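You operate a simulated robot arm through the tools that you are given. There is no shell and no other tool. Be economical: measure what you need, move in short steps, check, and stop when the job is done.

You run a simulated robot arm. Do the job below in one go: nothing can be reset, and whatever is moved stays where it is left.

JOB
Ready the table for the square: level it by level knob one.
Fine: free the lock to begin and lock it again; stand the square on the level plate; leave level knob two as it is. Set down upright: steel square. Where these are worked on the way, their far stop is far enough and under half their travel is too little: lock of the level table.

It is judged by the outcome, as a careful person would: the job done as asked, and still so three seconds after it is handed in. It fails if anything else is knocked over, pushed out of place, dropped, spilled or broken.

ROBOT AND FRAMES
A 6-joint arm with a two-finger parallel gripper, fixed in place. Base frame: the origin is at the foot of the arm, x ahead of it, y to its left, z up; the work surface is at about z = 820. Units: mm, degrees, N and s.
With the tool pointing down near the work surface it reaches from about 260 to 680 mm from the base axis. Its first joint turns from -66.0 to 66.0 degrees. Payload 2.9 kg.
The tool frame sits at the grasp point between the pads (the TCP): z along the fingers, y along the line on which they close. The tips reach 30 mm beyond it. The gripper opens to 110 mm. The fingers are 20 mm wide and 10 mm thick; the gripper's body (48 by 112 mm) begins 55 mm behind the TCP.
Orientation is that of the tool frame in the base frame, as a unit quaternion [w, x, y, z]. With the fingers straight down and closing along the base's y, the tool's x points along the base's -x, its y along +y and its z along -z.

CONTROLS
- The arm moves only by the tool move_arm. Its argument "motion" is a list of rows, each a list of 3 entries, a list of its own where there are three numbers: the turn, a rotation vector about the tool's x, y, z in degrees, then the shift along the tool's x, y, z in mm, then the gripper command, from -1 (shut) to 1 (fully open), values between in proportion. In form: [[[wx, wy, wz], [tx, ty, tz], gripper], ...]. A call has 1 to 20 rows; each row shifts and turns the commanded pose from where the row before left it, along the tool's axes as they then stand. Rows are played at 5 a second. More than 50 mm and 8.6 degrees between two rows, or a gripper value outside its range, and nothing of the call is played. A pose out of reach is approached as far as the arm can. The call stops where the force on the tool passes 40 N (or 10 N more than at its start, if that is more) or the arm is blocked; 0.2 s more then pass. The fingers move at their own pace (about 108 mm/s each) and stop on an object; they squeeze with about 40 N. The grip force told is the motor's: it shows also when the fingers shut on nothing. Time passes only in rows, and 0.2 s behind the last, so rows that do not move let the fingers close. The reply holds the time, the measured pose of the TCP, the force on the tool along the base axes, the opening and the grip force, in the units named above and with some noise, with the torque about the TCP (base axes, N m) and any sound that the robot's microphone picked up, and new pictures: "pictures" is both (left out), scene, wrist or none.
- Cameras (640 x 400 px; columns grow to the right, rows downward): "scene" is fixed at [65.6, 419, 1403.8]; the picture's right is [-0.87, -0.49, 0.00], its down [-0.18, 0.31, -0.93] and it looks along [0.46, -0.81, -0.36] (base axes); focal length 323 px, centre (320, 200). "wrist" rides on the gripper at [72, 17, -103] in the tool frame; the picture's right is [-0.23, 0.97, 0.00], its down [-0.76, -0.18, -0.62] and it looks along [-0.61, -0.14, 0.78] (tool axes); focal length 222 px, centre (320, 200). There is no depth. A picture from a camera that has moved, and an enlarged one, comes with that camera's place and axes in the base frame and with its lens.
- enlarge(camera, box): a new picture of the part [left, top, right, bottom] of that camera's present view, enlarged. No time passes.
- job_done(): hands the job in; it is judged then, once.

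Work in short steps. Places have to be worked out from the pictures, the camera data and where the tool is seen: move nearer, look again, correct. Check each grasp and each placing, and mend what went wrong. You have 120 turns and 200 pictures in all, those below and enlarged ones among them. Open the gripper and draw the arm clear of the work before you hand the job in, unless the task says otherwise; then end with one line.

The tools are called after "Call:" as name(argument=value, ...) on one line, values as JSON. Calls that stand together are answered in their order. move_arm: Moves the arm, as the interface text tells. Its arguments: {"type":"object","properties":{"motion":{"type":"array","items":{"type":"array"}},"pictures":{"type":"string","enum":["both","scene","wrist","none"]}},"required":["motion"]} The other tools are called the same way: enlarge (camera, box) takes an enlarged picture of a part of a camera's view; job_done () hands the job in.

At the start:

```text
time_s: 0.0
eef_pos: [327.6, -144.0, 1210.4]
tcp_rot: [0.001, 0.001, 1.0, 0.0]
wrist_force: [-0.2, 0.2, 0.7]
wrist_torque: [0.0, 0.01, 0.0]
grip_width: 109.9
grip_force: 0.1
```

scene: 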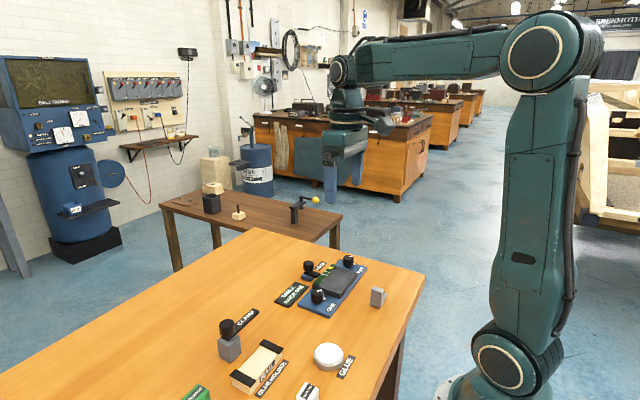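
wrist: 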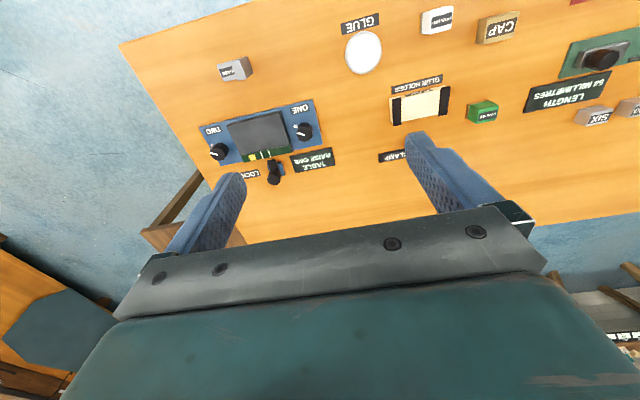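

I'll look closely at the level table area in both cameras first.

Call:
enlarge(camera="scene", box=[260, 240, 400, 328])

Call:
enlarge(camera="wrist", box=[180, 40, 360, 190])

```text
4.55 times, centred on (330, 284) of scene
camera zoom: at [65.6, 419.0, 1403.8], right [-0.87, -0.49, 0.0], down [-0.18, 0.31, -0.93], along [0.46, -0.81, -0.36], focal length 1466 px, centre (274, -182)
```

zoom: 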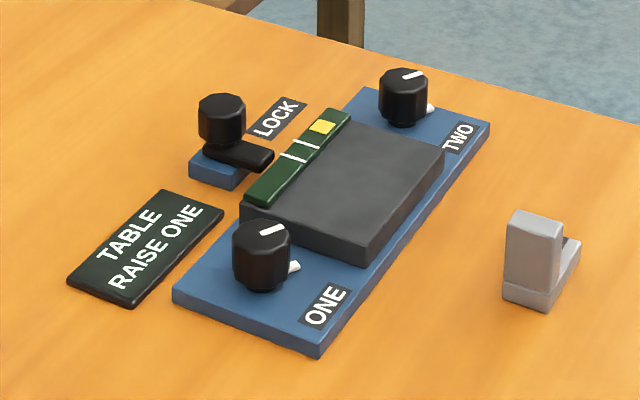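

```text
2.67 times, centred on (270, 115) of wrist
camera zoom: at [253.5, -127.2, 1314.2], right [0.23, 0.97, 0.0], down [0.76, -0.18, 0.62], along [0.61, -0.14, -0.78], focal length 592 px, centre (453, 427)
```

zoom: 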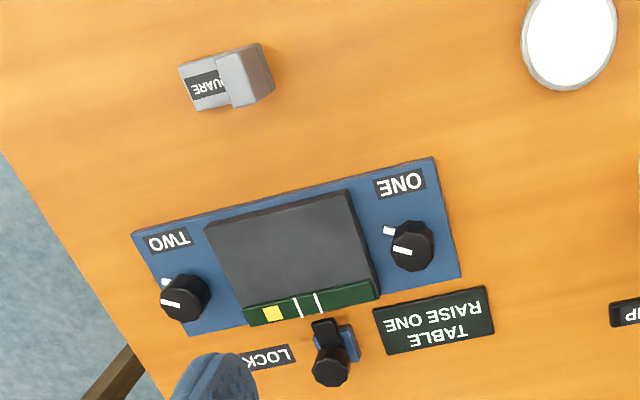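

The bubble sits toward TWO, so ONE must be raised. I estimate knob one at (422,-198), lock at (512,-300), square at (285,-299), plate centre at (408,-294). I move closer to view them.

Call:
move_arm(motion=[[[0, 0, 0], [-10, -21, 33], 1], [[0, 0, 0], [-10, -21, 33], 1], [[0, 0, 0], [-10, -21, 33], 1], [[0, 0, 0], [-10, -21, 33], 1], [[0, 0, 0], [-10, -21, 33], 1], [[0, 0, 0], [-10, -21, 33], 1], [[0, 0, 0], [0, 0, 0], 1]])

```text
time_s: 1.6
eef_pos: [385.9, -269.0, 1013.5]
tcp_rot: [0.0, 0.0, 1.0, 0.0]
wrist_force: [0.6, 0.1, 0.2]
wrist_torque: [-0.03, 0.0, 0.01]
grip_width: 110.0
grip_force: 0.0
camera wrist: at [312.1, -252.6, 1116.2], right [0.23, 0.97, 0.0], down [0.76, -0.18, 0.62], along [0.61, -0.14, -0.78], focal length 222 px, centre (320, 200)
```

scene: 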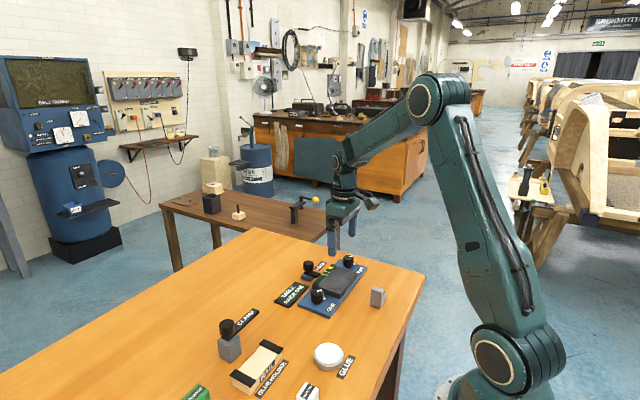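
wrist: 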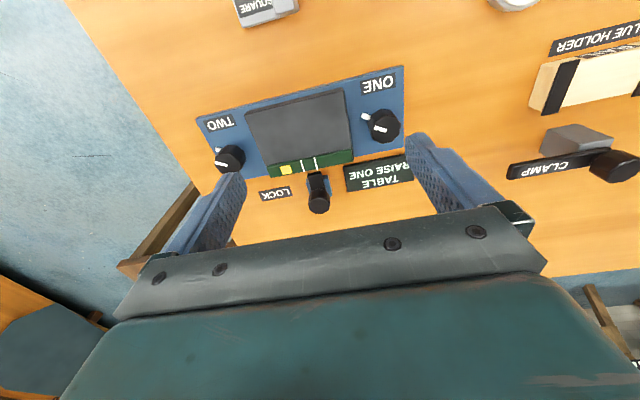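

Call:
enlarge(camera="wrist", box=[180, 60, 430, 220])

Call:
enlarge(camera="scene", box=[290, 245, 370, 295])

```text
2.50 times, centred on (305, 140) of wrist
camera zoom: at [312.1, -252.6, 1116.2], right [0.23, 0.97, 0.0], down [0.76, -0.18, 0.62], along [0.61, -0.14, -0.78], focal length 555 px, centre (358, 350)
```

zoom: 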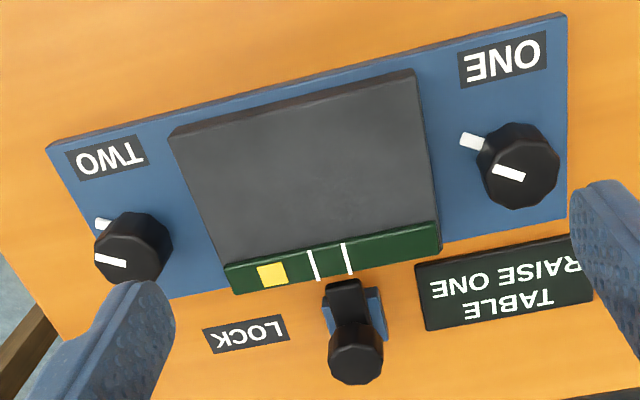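

```text
8.00 times, centred on (330, 270) of scene
camera zoom: at [65.6, 419.0, 1403.8], right [-0.87, -0.49, 0.0], down [-0.18, 0.31, -0.93], along [0.46, -0.81, -0.36], focal length 2581 px, centre (240, -360)
```

zoom: 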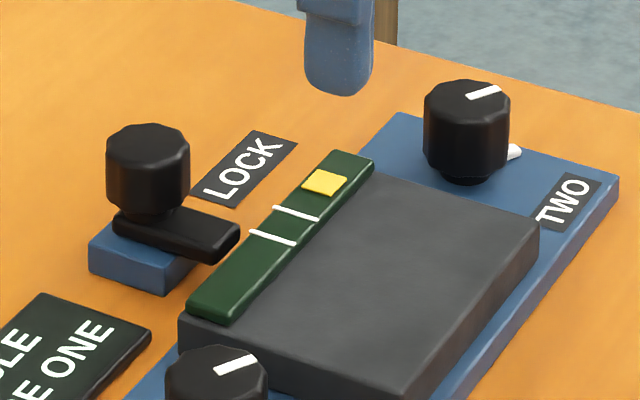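

The lock could be a slide bolt or a turning lever, so I go above it for a nearer look, with the fingertips still above the knob.

Call:
move_arm(motion=[[[0, 0, 0], [-38, -10, 0], 1], [[0, 0, 0], [-38, -10, 31], 1], [[0, 0, 0], [-38, -10, 31], 1], [[0, 0, 0], [0, 0, 20], 1], [[0, 0, 0], [0, 0, 0], 1]])

Call:
enlarge(camera="wrist", box=[220, 40, 420, 240])

Call:
enlarge(camera="scene", box=[290, 245, 370, 295])

```text
time_s: 2.8
eef_pos: [502.3, -300.2, 932.7]
tcp_rot: [-0.001, 0.0, 1.0, 0.0]
wrist_force: [0.2, 0.6, 0.7]
wrist_torque: [-0.03, -0.01, 0.04]
grip_width: 110.0
grip_force: 0.1
camera wrist: at [428.8, -282.5, 1035.8], right [0.23, 0.97, 0.0], down [0.76, -0.18, 0.62], along [0.61, -0.14, -0.78], focal length 222 px, centre (320, 200)
```

scene: 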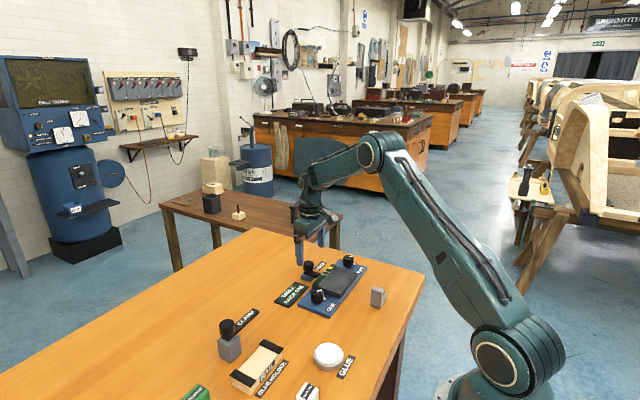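
wrist: 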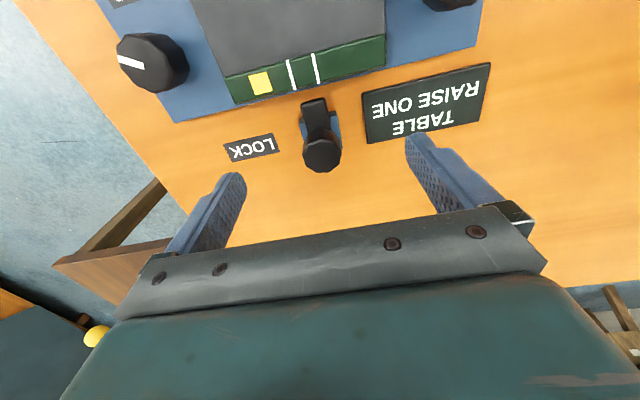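

```text
2.00 times, centred on (320, 140) of wrist
camera zoom: at [428.8, -282.5, 1035.8], right [0.23, 0.97, 0.0], down [0.76, -0.18, 0.62], along [0.61, -0.14, -0.78], focal length 444 px, centre (320, 320)
```

zoom: 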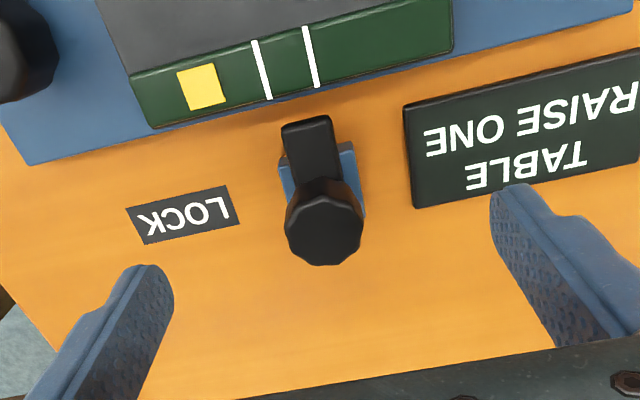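

```text
8.00 times, centred on (330, 270) of scene
camera zoom: at [65.6, 419.0, 1403.8], right [-0.87, -0.49, 0.0], down [-0.18, 0.31, -0.93], along [0.46, -0.81, -0.36], focal length 2581 px, centre (240, -360)
```

zoom: 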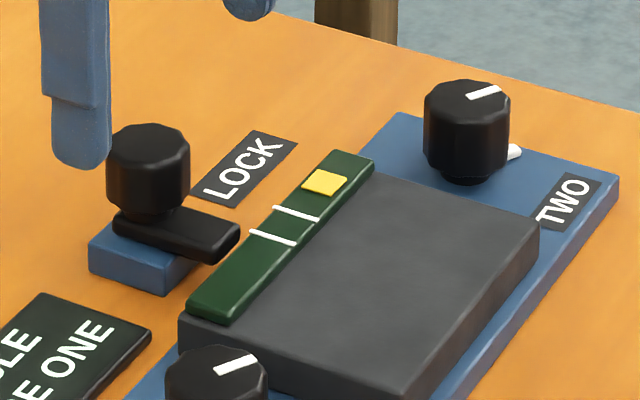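

The lock's knob sits centred on its block at about (513,-300), top ~860, with a tongue toward the plate: it looks like a turning lever. I lower around the knob with the tips just above the tongue.

Call:
move_arm(motion=[[[0, 0, 0], [-11.5, 0.5, 0], 0.1], [[0, 0, 0], [0, 0, 25], 0.1], [[0, 0, 0], [0, 0, 23], 0.1], [[0, 0, 0], [0, 0, 10], 0.1], [[0, 0, 0], [0, 0, 0], 0.1]])

Call:
enlarge(camera="wrist", box=[220, 40, 460, 240])

Call:
enlarge(camera="scene", box=[280, 235, 360, 285])

```text
time_s: 4.0
eef_pos: [512.2, -299.4, 873.3]
tcp_rot: [0.0, 0.0, 1.0, -0.001]
wrist_force: [-0.1, -0.2, 0.7]
wrist_torque: [0.01, -0.01, 0.0]
grip_width: 60.6
grip_force: 0.0
camera wrist: at [439.0, -282.5, 976.1], right [0.23, 0.97, 0.0], down [0.76, -0.18, 0.62], along [0.61, -0.14, -0.78], focal length 222 px, centre (320, 200)
```

scene: 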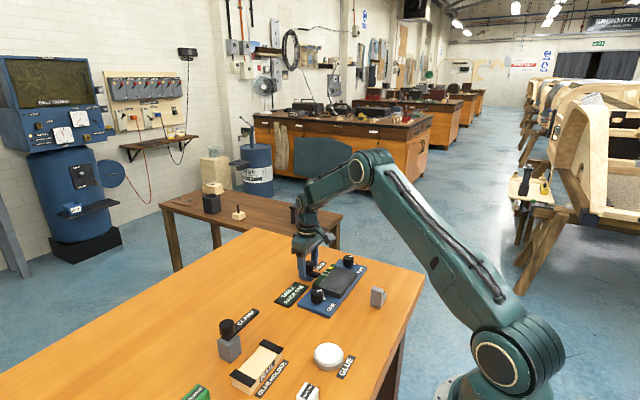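
wrist: 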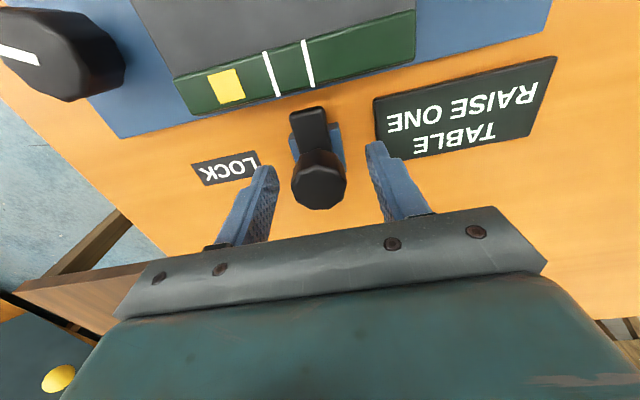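

```text
2.00 times, centred on (340, 140) of wrist
camera zoom: at [439.0, -282.5, 976.1], right [0.23, 0.97, 0.0], down [0.76, -0.18, 0.62], along [0.61, -0.14, -0.78], focal length 444 px, centre (280, 320)
```

zoom: 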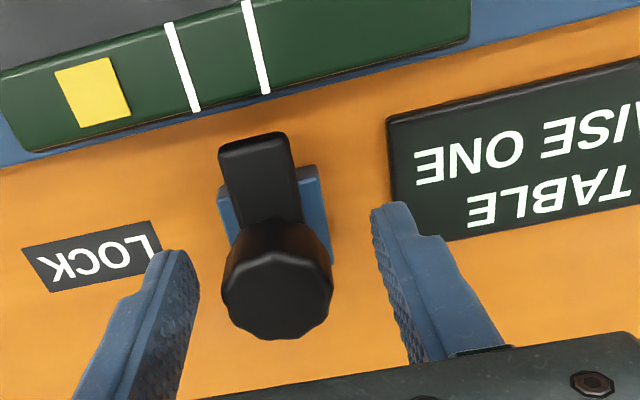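

```text
8.00 times, centred on (320, 260) of scene
camera zoom: at [65.6, 419.0, 1403.8], right [-0.87, -0.49, 0.0], down [-0.18, 0.31, -0.93], along [0.46, -0.81, -0.36], focal length 2581 px, centre (320, -280)
```

zoom: 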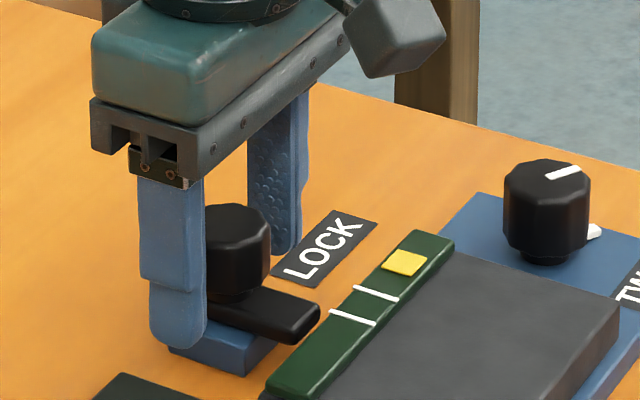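

Comparing finger and knob in the scene view, the knob axis is nearer x≈504 and its top ~880. I shift by -8 mm in x, rise 6 mm, and close on it.

Call:
move_arm(motion=[[[0, 0, 0], [8, -0.5, -6], 0.1], [[0, 0, 0], [0, 0, 0], -0.3], [[0, 0, 0], [0, 0, 0], -1], [[0, 0, 0], [0, 0, 0], -1], [[0, 0, 0], [0, 0, 0], -1]])

Call:
enlarge(camera="wrist", box=[220, 40, 460, 240])

Call:
enlarge(camera="scene", box=[280, 235, 360, 285])

```text
time_s: 5.2
eef_pos: [503.3, -299.7, 878.1]
tcp_rot: [0.0, 0.0, 1.0, 0.0]
wrist_force: [-2.3, 1.6, -1.6]
wrist_torque: [-0.62, -0.3, 0.06]
grip_width: 31.5
grip_force: 44.6
camera wrist: at [430.6, -283.3, 982.0], right [0.23, 0.97, 0.0], down [0.76, -0.18, 0.62], along [0.61, -0.14, -0.78], focal length 222 px, centre (320, 200)
```

scene: 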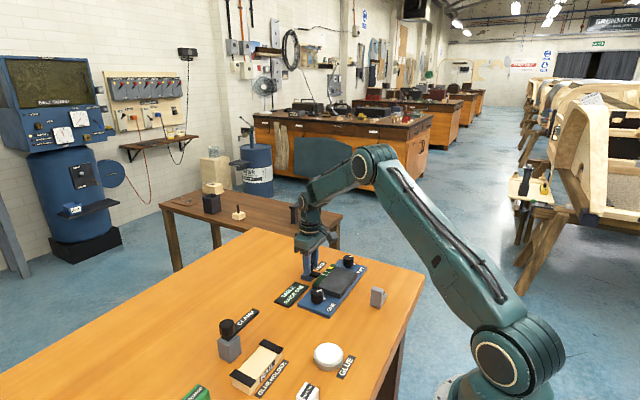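
wrist: 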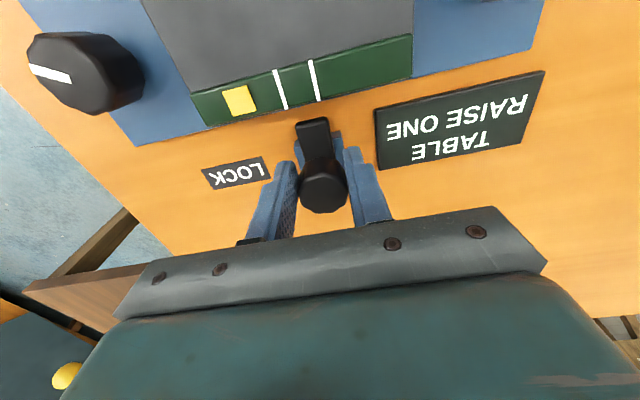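

```text
2.00 times, centred on (340, 140) of wrist
camera zoom: at [430.6, -283.3, 982.0], right [0.23, 0.97, 0.0], down [0.76, -0.18, 0.62], along [0.61, -0.14, -0.78], focal length 444 px, centre (280, 320)
```

zoom: 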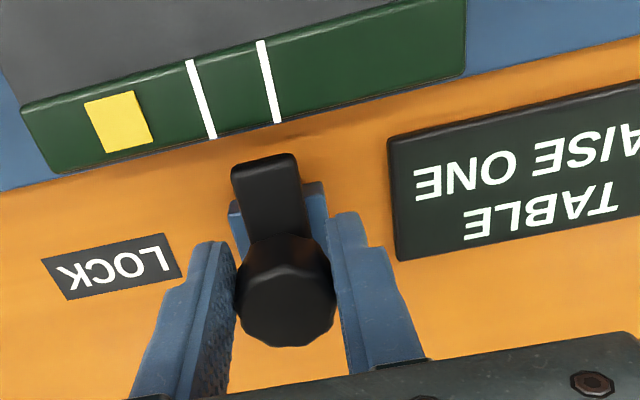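

```text
8.00 times, centred on (320, 260) of scene
camera zoom: at [65.5, 419.0, 1403.8], right [-0.87, -0.49, 0.0], down [-0.18, 0.31, -0.93], along [0.46, -0.81, -0.36], focal length 2581 px, centre (320, -280)
```

zoom: 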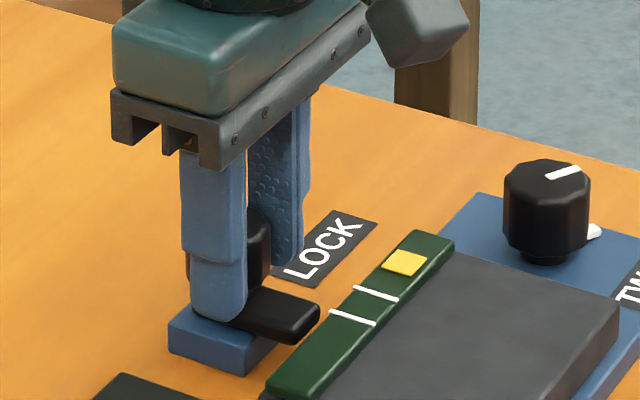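

Knob gripped (31.5 mm). I try a small turn one way and watch the torque and tongue.

Call:
move_arm(motion=[[[0, 0, 4], [0, 0, 0], -1], [[0, 0, 4], [0, 0, 0], -1], [[0, 0, 4], [0, 0, 0], -1], [[0, 0, 0], [0, 0, 0], -1]], pictures="wrist")

Call:
enlarge(camera="scene", box=[280, 235, 360, 285])

```text
time_s: 6.2
eef_pos: [505.8, -298.4, 878.0]
tcp_rot: [-0.001, 0.104, 0.995, 0.001]
wrist_force: [-1.5, 16.4, 0.9]
wrist_torque: [0.17, 0.39, 0.24]
grip_width: 31.1
grip_force: 45.0
camera wrist: at [436.2, -267.2, 982.1], right [0.42, 0.91, 0.0], down [0.71, -0.33, 0.62], along [0.56, -0.26, -0.78], focal length 222 px, centre (320, 200)
```

wrist: 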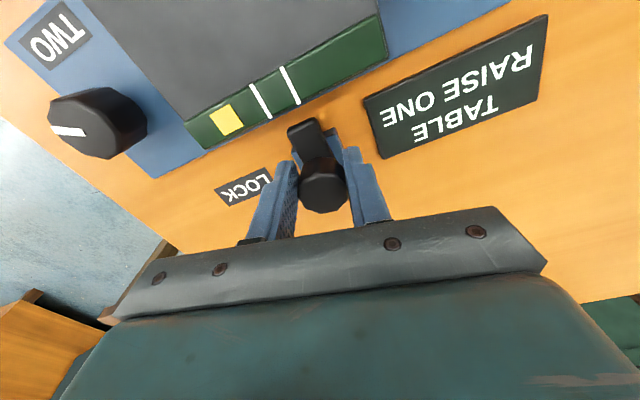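

```text
8.00 times, centred on (320, 260) of scene
camera zoom: at [65.5, 419.4, 1403.7], right [-0.87, -0.49, 0.0], down [-0.18, 0.31, -0.93], along [0.46, -0.81, -0.36], focal length 2581 px, centre (320, -280)
```

zoom: 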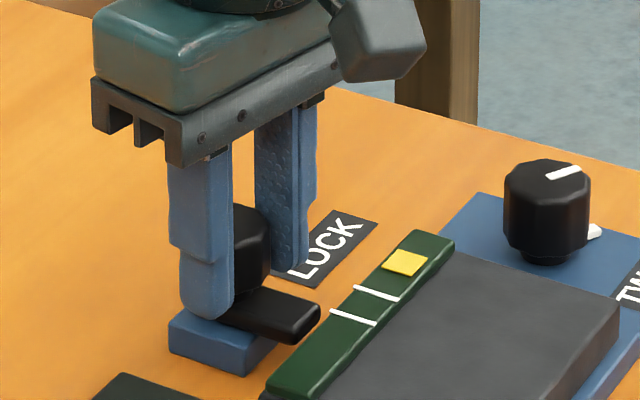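

Turning this way slipped with no tongue motion. I return and try the other way.

Call:
move_arm(motion=[[[0, 0, -6], [0, 0, 0], -1], [[0, 0, -6], [0, 0, 0], -1], [[0, 0, 0], [0, 0, 0], -1]], pictures="none")

Call:
move_arm(motion=[[[0, 0, -4], [0, 0, 0], -1], [[0, 0, -4], [0, 0, 0], -1], [[0, 0, -4], [0, 0, 0], -1], [[0, 0, 0], [0, 0, 0], -1]], pictures="wrist")

Call:
enlarge(camera="scene", box=[280, 235, 360, 285])

```text
time_s: 7.0
eef_pos: [505.2, -300.8, 879.1]
tcp_rot: [-0.001, 0.0, 1.0, 0.0]
wrist_force: [3.0, 8.2, -12.3]
wrist_torque: [-0.04, 0.74, 0.05]
grip_width: 30.9
grip_force: 45.0
```

```text
time_s: 8.0
eef_pos: [503.6, -301.1, 878.2]
tcp_rot: [0.001, -0.104, 0.995, 0.0]
wrist_force: [4.7, -13.4, -22.0]
wrist_torque: [0.08, -0.43, -0.15]
grip_width: 31.2
grip_force: 44.6
camera wrist: at [428.9, -300.1, 981.9], right [0.02, 1.0, 0.0], down [0.78, -0.02, 0.62], along [0.62, -0.02, -0.78], focal length 222 px, centre (320, 200)
```

wrist: 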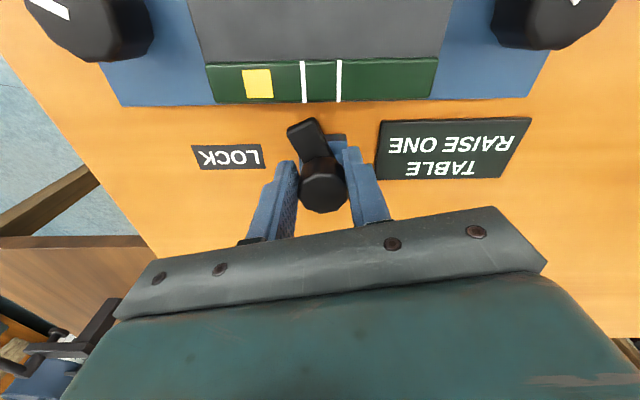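

```text
8.00 times, centred on (320, 260) of scene
camera zoom: at [66.0, 418.4, 1404.0], right [-0.87, -0.49, 0.0], down [-0.18, 0.31, -0.93], along [0.46, -0.81, -0.36], focal length 2581 px, centre (320, -280)
```

zoom: 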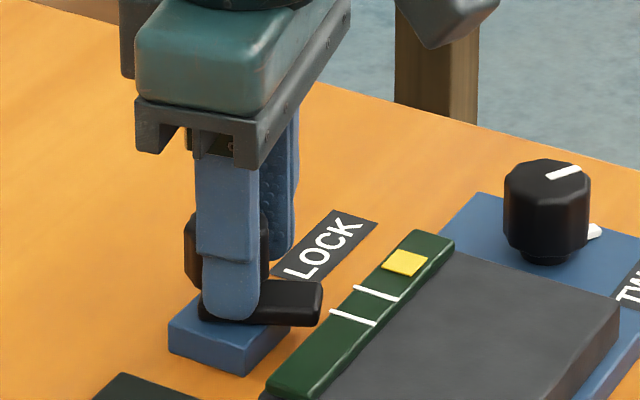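

It turns the other way (tongue now swinging toward LOCK label). I continue the turn.

Call:
move_arm(motion=[[[0, 0, -6], [0, 0, -0.5], -1], [[0, 0, -6], [0, 0, -0.5], -1], [[0, 0, -6], [0, 0, 0], -1], [[0, 0, -6], [0, 0, 0], -1], [[0, 0, -6], [0, 0, 0], -1], [[0, 0, 0], [0, 0, 0], -1]], pictures="wrist")

Call:
enlarge(camera="scene", box=[280, 235, 360, 285])

```text
time_s: 8.6
eef_pos: [504.7, -303.2, 878.0]
tcp_rot: [0.002, -0.178, 0.984, -0.002]
wrist_force: [7.1, -5.9, -4.7]
wrist_torque: [0.28, 0.22, -0.06]
grip_width: 31.0
grip_force: 45.3
stopped in row 2: the force on the tool passed its limit at 42 N (the readings are from after the stop); the commanded pose is now the measured one
camera wrist: at [429.5, -312.5, 981.9], right [-0.13, 0.99, 0.0], down [0.77, 0.1, 0.63], along [0.62, 0.08, -0.78], focal length 222 px, centre (320, 200)
```

wrist: 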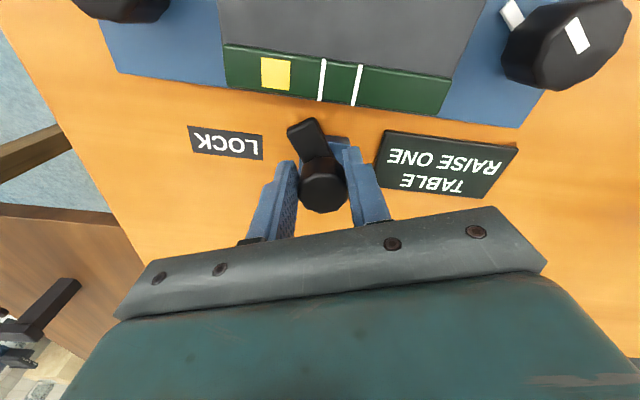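

```text
8.00 times, centred on (320, 260) of scene
camera zoom: at [65.8, 418.8, 1403.9], right [-0.87, -0.49, 0.0], down [-0.18, 0.31, -0.93], along [0.46, -0.81, -0.36], focal length 2581 px, centre (320, -280)
```

zoom: 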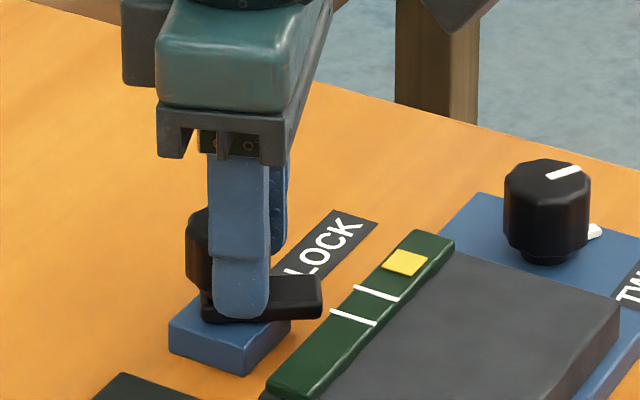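

The tongue has turned ~30°, but side forces show I'm gripping ~6 mm off the knob's axis (about (509.5,-300)). I open, recentre and regrip.

Call:
move_arm(motion=[[[0, 0, 0], [0, 0, 0], -0.1], [[0, 0, 0], [0, 0, 0], -0.1], [[0, 0, 0], [-5.6, 1.3, 0], -0.1], [[0, 0, 0], [0, 0, 0], -1], [[0, 0, 0], [0, 0, 0], -1], [[0, 0, 0], [0, 0, 0], -1]], pictures="wrist")

Call:
enlarge(camera="scene", box=[280, 235, 360, 285])

```text
time_s: 9.9
eef_pos: [510.2, -300.4, 879.5]
tcp_rot: [0.003, -0.178, 0.984, -0.005]
wrist_force: [13.5, -22.7, -5.4]
wrist_torque: [0.31, 0.02, -0.06]
grip_width: 31.1
grip_force: 45.0
camera wrist: at [434.3, -310.1, 982.5], right [-0.13, 0.99, -0.01], down [0.77, 0.1, 0.63], along [0.62, 0.07, -0.78], focal length 222 px, centre (320, 200)
```

wrist: 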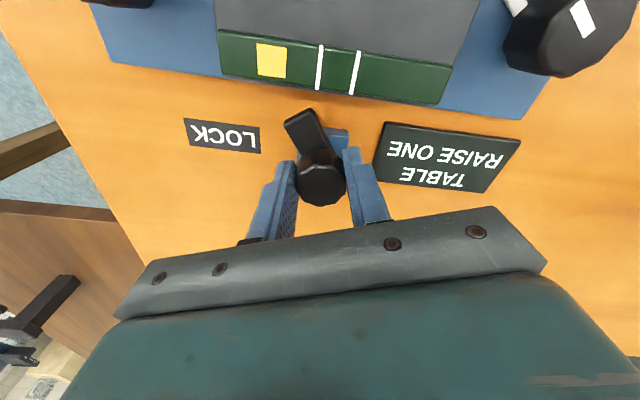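

```text
8.00 times, centred on (320, 260) of scene
camera zoom: at [66.0, 418.4, 1404.0], right [-0.87, -0.49, 0.0], down [-0.18, 0.31, -0.93], along [0.46, -0.81, -0.36], focal length 2581 px, centre (320, -280)
```

zoom: 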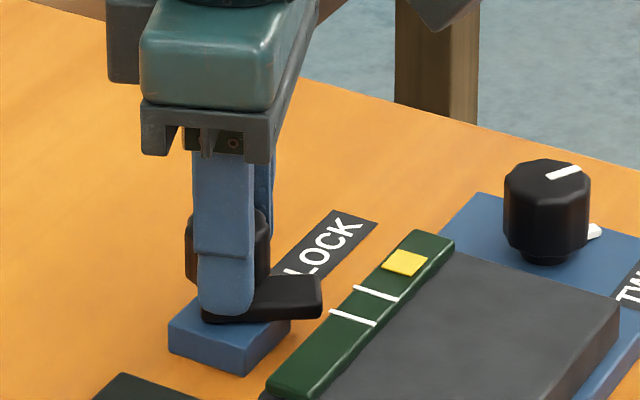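

Centred along the finger width now; a side force of ~26 N along the closing line means I'm off across it. I shift 2 mm that way to relieve it.

Call:
move_arm(motion=[[[0, 0, 0], [0, -1.5, 0], -1], [[0, 0, 0], [0, 0, 0], -1]], pictures="none")

```text
time_s: 10.6
eef_pos: [510.2, -301.4, 879.1]
tcp_rot: [0.002, -0.18, 0.984, -0.002]
wrist_force: [5.0, -15.2, 1.1]
wrist_torque: [0.27, -0.51, -0.06]
grip_width: 30.8
grip_force: 44.9
```

Call:
move_arm(motion=[[[0, 0, 0], [0, -1.5, 0], -1], [[0, 0, 0], [0, 0, 0], -1], [[0, 0, -4], [0, 0, 0], -1], [[0, 0, -4], [0, 0, 0], -1], [[0, 0, 0], [0, 0, 0], -1]], pictures="wrist")

Call:
enlarge(camera="scene", box=[280, 235, 360, 285])

```text
time_s: 11.8
eef_pos: [509.2, -303.2, 879.9]
tcp_rot: [0.0, -0.249, 0.969, -0.001]
wrist_force: [1.4, -3.2, 12.3]
wrist_torque: [0.01, 1.0, 0.0]
grip_width: 30.8
grip_force: 44.9
camera wrist: at [437.2, -321.5, 982.8], right [-0.27, 0.96, 0.0], down [0.75, 0.21, 0.62], along [0.6, 0.17, -0.78], focal length 222 px, centre (320, 200)
```

wrist: 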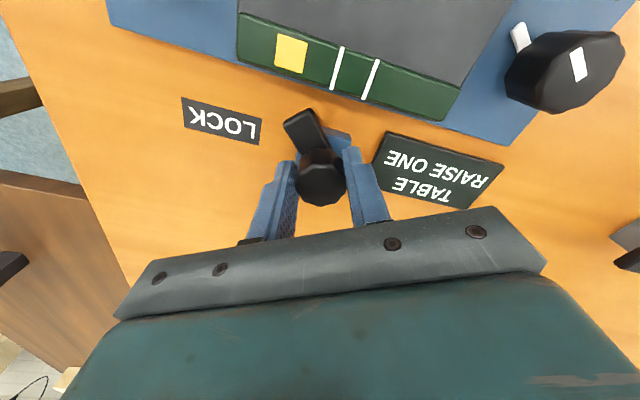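

```text
8.00 times, centred on (320, 260) of scene
camera zoom: at [65.4, 419.0, 1403.8], right [-0.87, -0.49, 0.0], down [-0.18, 0.31, -0.93], along [0.46, -0.81, -0.36], focal length 2581 px, centre (320, -280)
```

zoom: 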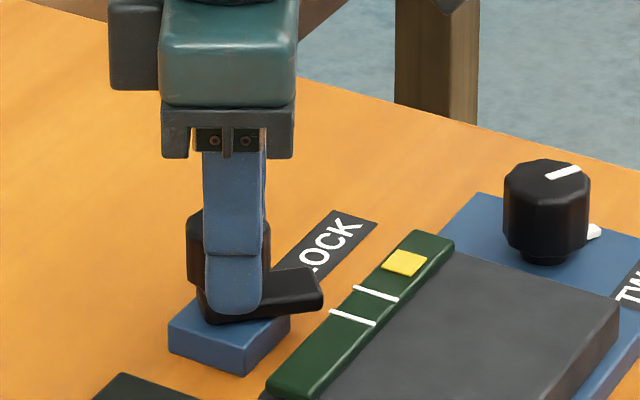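

It is turning smoothly now. I continue the turn in steps.

Call:
move_arm(motion=[[[0, 0, -5], [0, 0, 0], -1], [[0, 0, -5], [0, 0, 0], -1], [[0, 0, -5], [0, 0, 0], -1], [[0, 0, -5], [0, 0, 0], -1], [[0, 0, 0], [0, 0, 0], -1]], pictures="none")

Call:
enlarge(camera="scene", box=[280, 235, 360, 285])

```text
time_s: 12.9
eef_pos: [510.9, -303.1, 879.7]
tcp_rot: [0.001, -0.413, 0.911, -0.003]
wrist_force: [6.7, -6.8, 6.4]
wrist_torque: [0.89, -0.31, 0.01]
grip_width: 30.8
grip_force: 44.9
```

```text
8.00 times, centred on (320, 260) of scene
camera zoom: at [65.6, 418.8, 1403.9], right [-0.87, -0.49, 0.0], down [-0.18, 0.31, -0.93], along [0.46, -0.81, -0.36], focal length 2581 px, centre (320, -280)
```

zoom: 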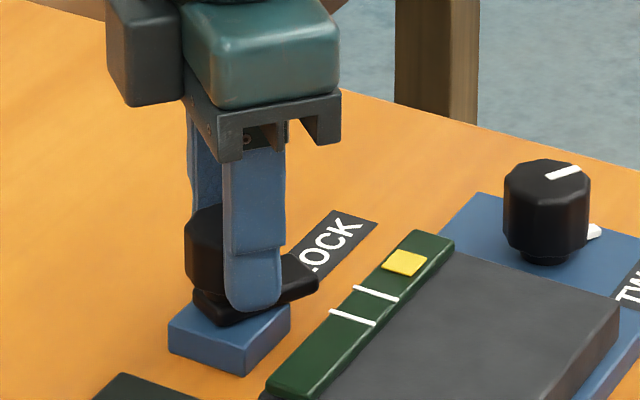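

Call:
move_arm(motion=[[[0, 0, -5], [0, 0, 0], -1], [[0, 0, -5], [0, 0, 0], -1], [[0, 0, -5], [0, 0, 0], -1], [[0, 0, -5], [0, 0, 0], -1], [[0, 0, 0], [0, 0, 0], -1]], pictures="wrist")

Call:
enlarge(camera="scene", box=[280, 235, 360, 285])

```text
time_s: 14.2
eef_pos: [511.9, -302.1, 879.3]
tcp_rot: [0.001, -0.564, 0.826, -0.005]
wrist_force: [21.7, -15.8, -1.4]
wrist_torque: [0.55, 0.44, -0.08]
grip_width: 30.8
grip_force: 45.5
camera wrist: at [468.0, -363.8, 983.0], right [-0.83, 0.56, -0.01], down [0.44, 0.65, 0.62], along [0.36, 0.51, -0.78], focal length 222 px, centre (320, 200)
```

wrist: 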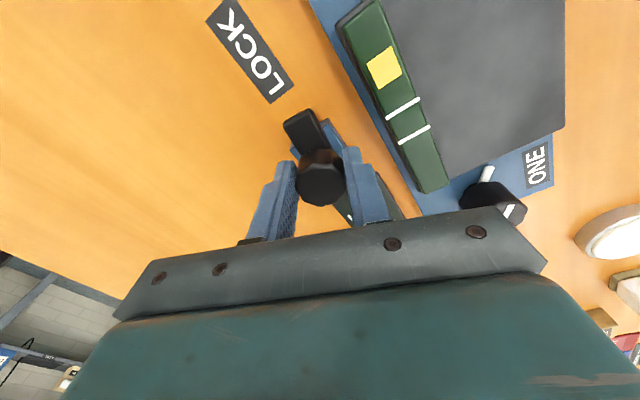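

```text
8.00 times, centred on (320, 260) of scene
camera zoom: at [66.1, 418.6, 1404.0], right [-0.87, -0.49, 0.0], down [-0.18, 0.31, -0.93], along [0.46, -0.81, -0.36], focal length 2581 px, centre (320, -280)
```

zoom: 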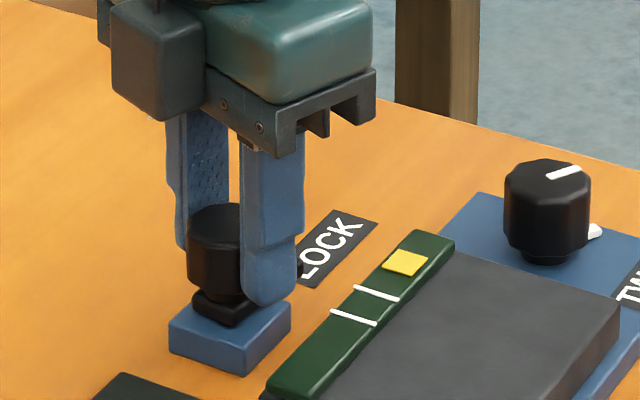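

Call:
move_arm(motion=[[[0, 0, 0], [0, -2, 0], -1], [[0, 0, -5], [0, 0, 0], -1], [[0, 0, -5], [0, 0, 0], -1], [[0, 0, -5], [0, 0, 0], -1], [[0, 0, 0], [0, 0, 0], -1]], pictures="wrist")

Call:
enlarge(camera="scene", box=[280, 235, 360, 285])

```text
time_s: 15.3
eef_pos: [512.9, -302.0, 879.4]
tcp_rot: [0.001, -0.667, 0.745, -0.002]
wrist_force: [17.5, -7.5, 0.4]
wrist_torque: [0.33, 0.31, -0.65]
grip_width: 31.5
grip_force: 45.4
camera wrist: at [486.6, -372.7, 983.0], right [-0.94, 0.33, -0.01], down [0.26, 0.74, 0.62], along [0.21, 0.58, -0.78], focal length 222 px, centre (320, 200)
```

wrist: 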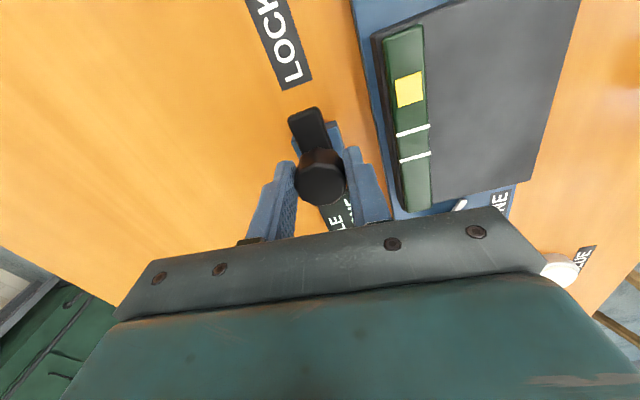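

```text
8.00 times, centred on (320, 260) of scene
camera zoom: at [66.0, 418.8, 1403.9], right [-0.87, -0.49, 0.0], down [-0.18, 0.31, -0.93], along [0.46, -0.81, -0.36], focal length 2581 px, centre (320, -280)
```

zoom: 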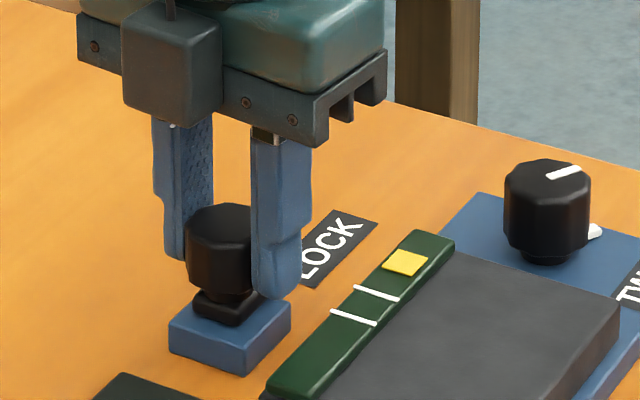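

Torque rose to 0.65 N m with the tongue at ~90° – the far stop; the lock is free. I open, rise, and turn the hand back while moving over knob one.

Call:
move_arm(motion=[[[0, 0, 0], [0, 0, 0], 0.0], [[0, 0, 0], [0, 0, 0], 0.0], [[0, 0, 0], [0, 0, -30], 0.0], [[0, 0, 0], [0, 0, -40], 0.0], [[0, 0, 8.4], [0, 0, 0], 0.2], [[0, 0, 8.4], [0, 0, 0], 0.2], [[0, 0, 8.4], [0, 0, 0], 0.2], [[0, 0, 8.4], [0, 0, 0], 0.2], [[0, 0, 8.4], [0, 0, 0], 0.2], [[0, 0, 8.4], [0, 0, 0], 0.2], [[0, 0, 8.4], [0, 0, 0], 0.2], [[0, 0, 8.4], [0, 0, 0], 0.2], [[0, 0, 8.4], [0, 0, 0], 0.2], [[0, 0, 8.1], [0, 0, 0], 0.2], [[0, 0, 0], [30, 34, 0], 0.2], [[0, 0, 0], [30, 34, 0], 0.2], [[0, 0, 0], [30, 34, 0], 0.2], [[0, 0, 0], [0, 0, 0], 0.2]])

Call:
enlarge(camera="wrist", box=[180, 0, 460, 240])

Call:
enlarge(camera="scene", box=[280, 235, 392, 305])

```text
time_s: 19.1
eef_pos: [423.2, -201.5, 948.6]
tcp_rot: [0.001, 0.0, 1.0, -0.002]
wrist_force: [0.1, 0.1, 0.1]
wrist_torque: [0.02, -0.01, -0.03]
grip_width: 66.0
grip_force: 0.0
camera wrist: at [349.4, -184.5, 1052.2], right [0.23, 0.97, 0.0], down [0.76, -0.18, 0.63], along [0.61, -0.14, -0.78], focal length 222 px, centre (320, 200)
```

scene: 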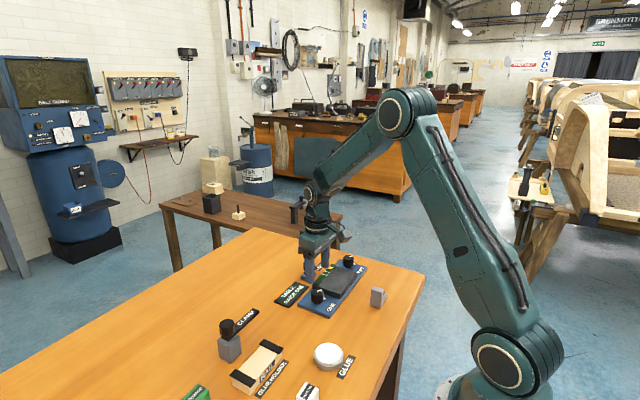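
wrist: 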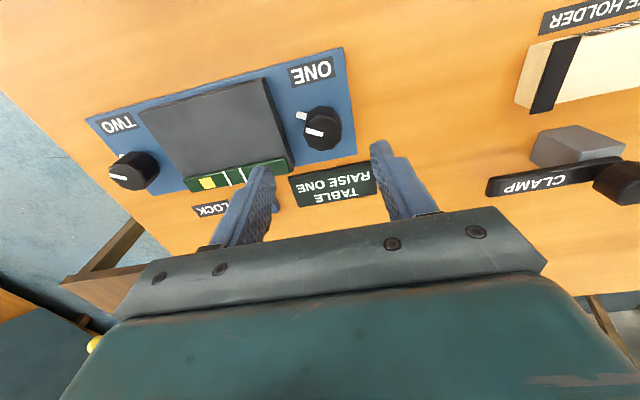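

```text
1.67 times, centred on (320, 120) of wrist
camera zoom: at [349.4, -184.5, 1052.2], right [0.23, 0.97, 0.0], down [0.76, -0.18, 0.63], along [0.61, -0.14, -0.78], focal length 370 px, centre (320, 333)
```

zoom: 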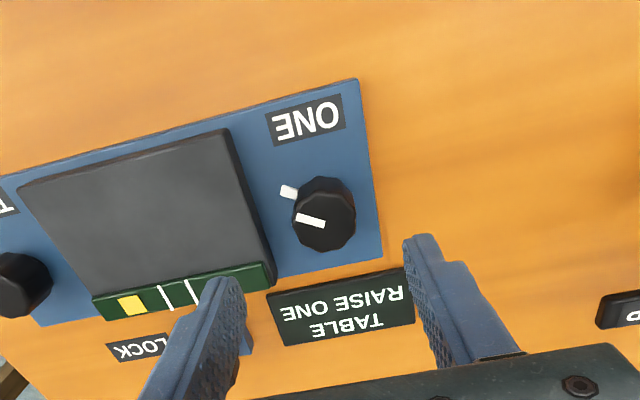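

```text
5.71 times, centred on (336, 270) of scene
camera zoom: at [65.5, 419.0, 1403.8], right [-0.87, -0.49, 0.0], down [-0.18, 0.31, -0.93], along [0.46, -0.81, -0.36], focal length 1843 px, centre (229, -200)
```

zoom: 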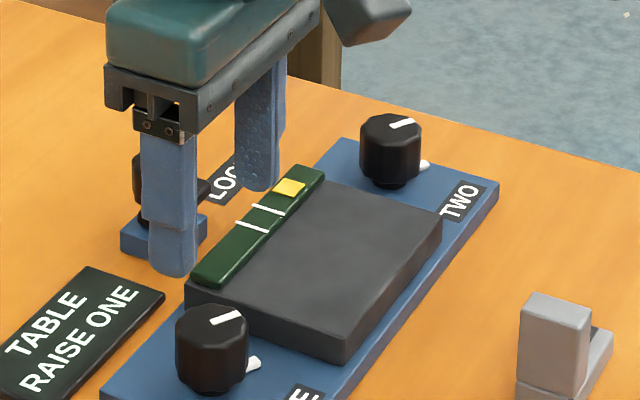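

Knob one's axis is about (424,-199), top ~865. I rotate the hand to -45° so there is clearance from the plate and range either way, and lower partly.

Call:
move_arm(motion=[[[0, 0, 0], [-0.8, 2.5, 0], -0.05], [[0, 0, -7.5], [0, 0, 0], -0.05], [[0, 0, -7.5], [0, 0, 0], -0.05], [[0, 0, -7.5], [0, 0, 0], -0.05], [[0, 0, -7.5], [0, 0, 0], -0.05], [[0, 0, -7.5], [0, 0, 0], -0.05], [[0, 0, -7.5], [0, 0, 30], -0.05], [[0, 0, 0], [0, 0, 10], -0.05], [[0, 0, 0], [0, 0, 0], -0.05]], pictures="wrist")

Call:
enlarge(camera="wrist", box=[220, 40, 460, 240])

Call:
enlarge(camera="scene", box=[280, 240, 376, 300])

```text
time_s: 21.1
eef_pos: [422.9, -196.7, 908.8]
tcp_rot: [0.0, -0.383, 0.924, -0.001]
wrist_force: [0.4, -0.7, -0.3]
wrist_torque: [-0.01, -0.04, -0.04]
grip_width: 52.4
grip_force: 0.1
camera wrist: at [359.0, -236.3, 1012.7], right [-0.53, 0.85, 0.0], down [0.66, 0.42, 0.62], along [0.53, 0.33, -0.78], focal length 222 px, centre (320, 200)
```

wrist: 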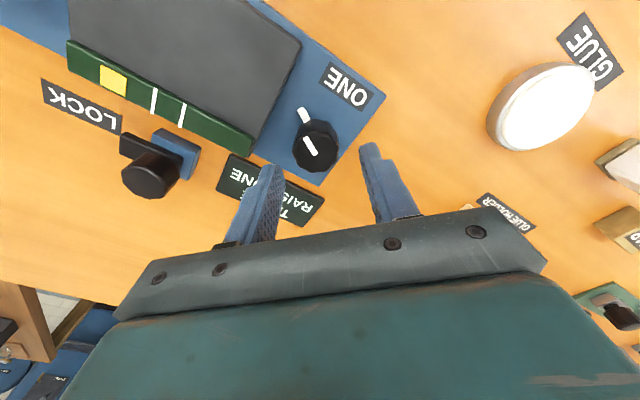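

```text
2.00 times, centred on (340, 140) of wrist
camera zoom: at [359.0, -236.3, 1012.7], right [-0.53, 0.85, 0.0], down [0.66, 0.42, 0.62], along [0.53, 0.33, -0.78], focal length 444 px, centre (280, 320)
```

zoom: 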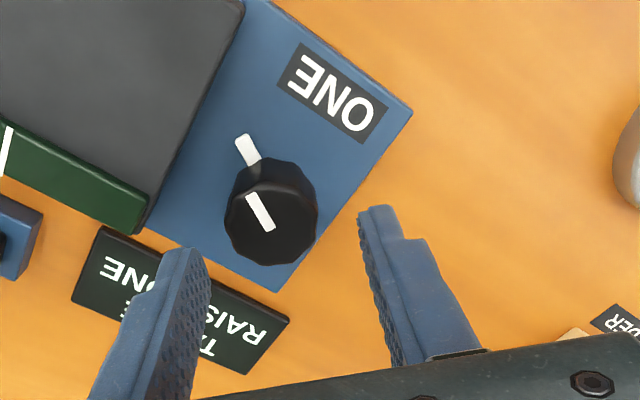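

```text
6.67 times, centred on (328, 270) of scene
camera zoom: at [65.6, 419.0, 1403.8], right [-0.87, -0.49, 0.0], down [-0.18, 0.31, -0.93], along [0.46, -0.81, -0.36], focal length 2150 px, centre (267, -267)
```

zoom: 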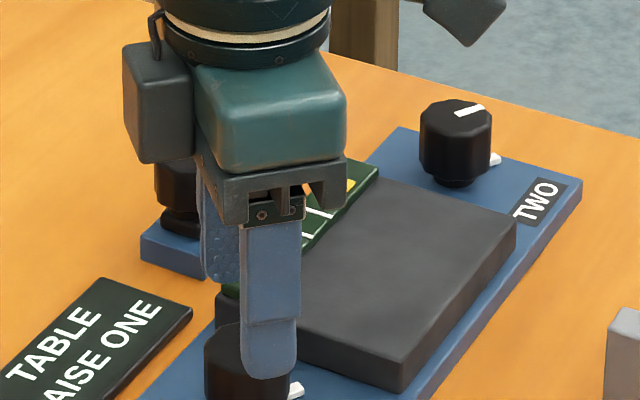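

The refined knob axis is (420.5,-199.5). I shift there, lower to z≈877 and close.

Call:
move_arm(motion=[[[0, 0, 0], [3.7, -0.3, 0], -0.05], [[0, 0, 0], [0, 0, 16], -0.05], [[0, 0, 0], [0, 0, 16], -0.05], [[0, 0, 0], [0, 0, 0], -0.05], [[0, 0, 0], [0, 0, 0], -1], [[0, 0, 0], [0, 0, 0], -1], [[0, 0, 0], [0, 0, 0], -1]], pictures="wrist")

Call:
enlarge(camera="wrist", box=[220, 40, 460, 240])

Call:
enlarge(camera="scene", box=[280, 250, 376, 310])

```text
time_s: 22.8
eef_pos: [421.7, -202.7, 877.9]
tcp_rot: [0.003, -0.382, 0.924, -0.006]
wrist_force: [21.1, -23.2, -10.4]
wrist_torque: [0.09, 0.4, -0.13]
grip_width: 32.8
grip_force: 45.3
camera wrist: at [356.7, -240.9, 981.4], right [-0.53, 0.85, -0.01], down [0.66, 0.42, 0.63], along [0.54, 0.32, -0.78], focal length 222 px, centre (320, 200)
```

wrist: 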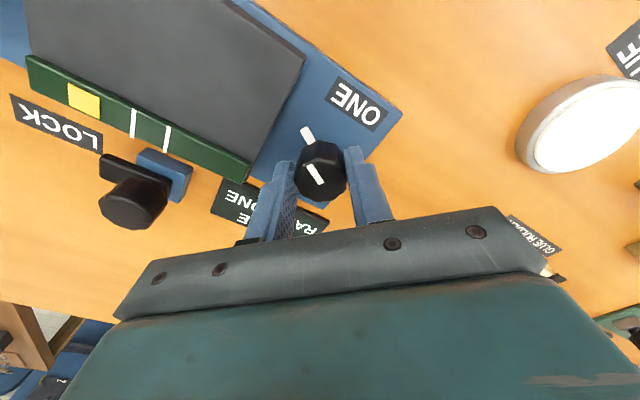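

```text
2.00 times, centred on (340, 140) of wrist
camera zoom: at [356.7, -240.9, 981.4], right [-0.53, 0.85, -0.01], down [0.66, 0.42, 0.63], along [0.54, 0.32, -0.78], focal length 444 px, centre (280, 320)
```

zoom: 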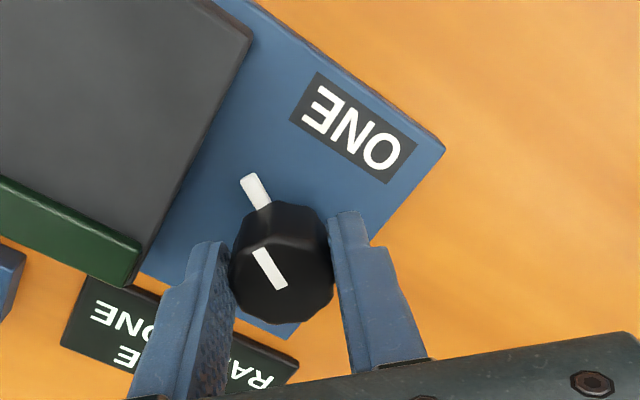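

```text
6.67 times, centred on (328, 280) of scene
camera zoom: at [66.2, 418.3, 1404.0], right [-0.87, -0.49, 0.0], down [-0.18, 0.31, -0.93], along [0.46, -0.81, -0.36], focal length 2150 px, centre (267, -333)
```

zoom: 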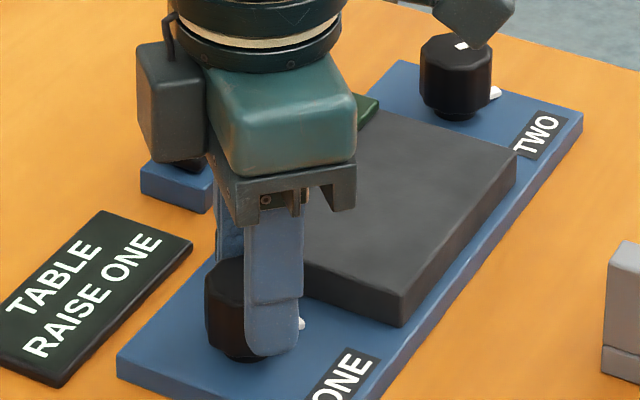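

Gripped; a 30 N side force shows the axis is ~3 mm further along the closing line. I relieve it, then try a small turn.

Call:
move_arm(motion=[[[0, 0, 0], [0, -1.5, 0], -1], [[0, 0, 0], [0, -2, 0], -1], [[0, 0, 0], [0, 0, 0], -1]], pictures="none")

Call:
move_arm(motion=[[[0, 0, 5], [0, 0, 0], -1], [[0, 0, 5], [0, 0, 0], -1], [[0, 0, 5], [0, 0, 0], -1], [[0, 0, 0], [0, 0, 0], -1]], pictures="wrist")

Call:
enlarge(camera="wrist", box=[0, 0, 360, 240])

```text
time_s: 23.6
eef_pos: [422.0, -202.7, 877.8]
tcp_rot: [0.001, -0.383, 0.924, -0.003]
wrist_force: [0.6, -13.0, 24.5]
wrist_torque: [0.58, -0.2, -0.02]
grip_width: 32.6
grip_force: 45.0
```

```text
time_s: 24.6
eef_pos: [421.8, -201.6, 877.2]
tcp_rot: [0.0, -0.26, 0.966, -0.001]
wrist_force: [-5.2, 5.0, 30.8]
wrist_torque: [0.37, 0.16, 0.02]
grip_width: 33.2
grip_force: 44.8
camera wrist: at [349.5, -223.5, 980.5], right [-0.29, 0.96, 0.0], down [0.75, 0.23, 0.62], along [0.6, 0.18, -0.78], focal length 222 px, centre (320, 200)
```

wrist: 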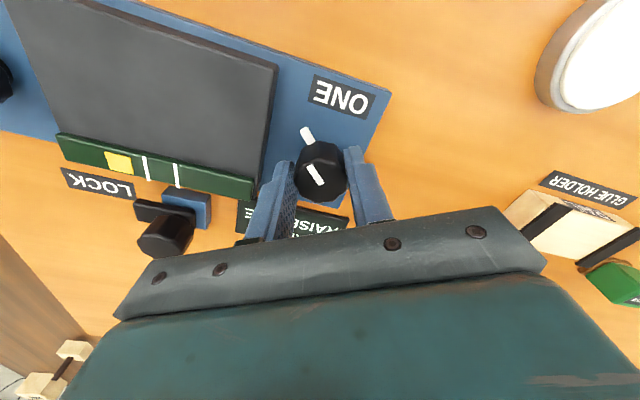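

```text
1.67 times, centred on (180, 120) of wrist
camera zoom: at [349.5, -223.5, 980.5], right [-0.29, 0.96, 0.0], down [0.75, 0.23, 0.62], along [0.6, 0.18, -0.78], focal length 370 px, centre (553, 333)
```

zoom: 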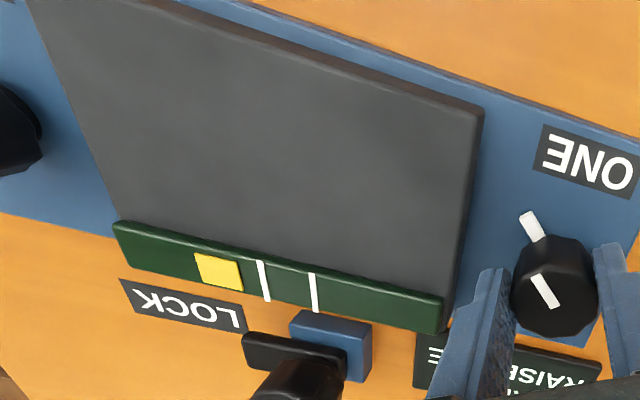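

The knob turned with the hand and the bubble is moving toward the marks. I ease 1 mm up and continue another 20°.

Call:
move_arm(motion=[[[0, 0, 0], [0, 0, -0.7], -1], [[0, 0, 5], [0, 0, 0], -1], [[0, 0, 5], [0, 0, 0], -1], [[0, 0, 5], [0, 0, 0], -1], [[0, 0, 5], [0, 0, 0], -1], [[0, 0, 0], [0, 0, 0], -1]], pictures="none")

Call:
enlarge(camera="wrist", box=[0, 0, 360, 240])

```text
time_s: 25.9
eef_pos: [421.5, -201.6, 877.3]
tcp_rot: [-0.002, -0.088, 0.996, 0.0]
wrist_force: [-16.0, 26.0, 10.3]
wrist_torque: [0.38, -0.76, 0.12]
grip_width: 32.6
grip_force: 44.5
```

```text
1.67 times, centred on (180, 120) of wrist
camera zoom: at [346.6, -197.1, 980.7], right [0.05, 1.0, 0.0], down [0.78, -0.04, 0.62], along [0.62, -0.03, -0.78], focal length 370 px, centre (553, 333)
```

zoom: 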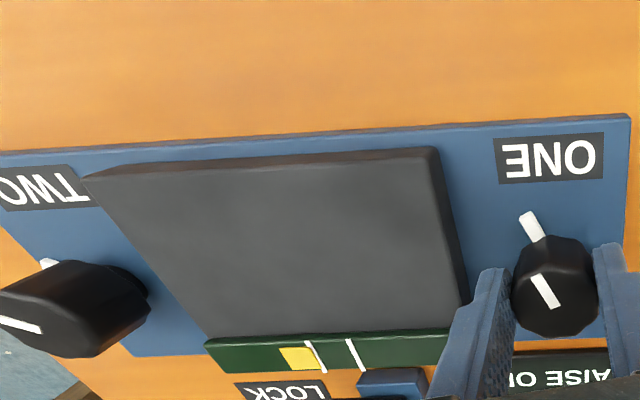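

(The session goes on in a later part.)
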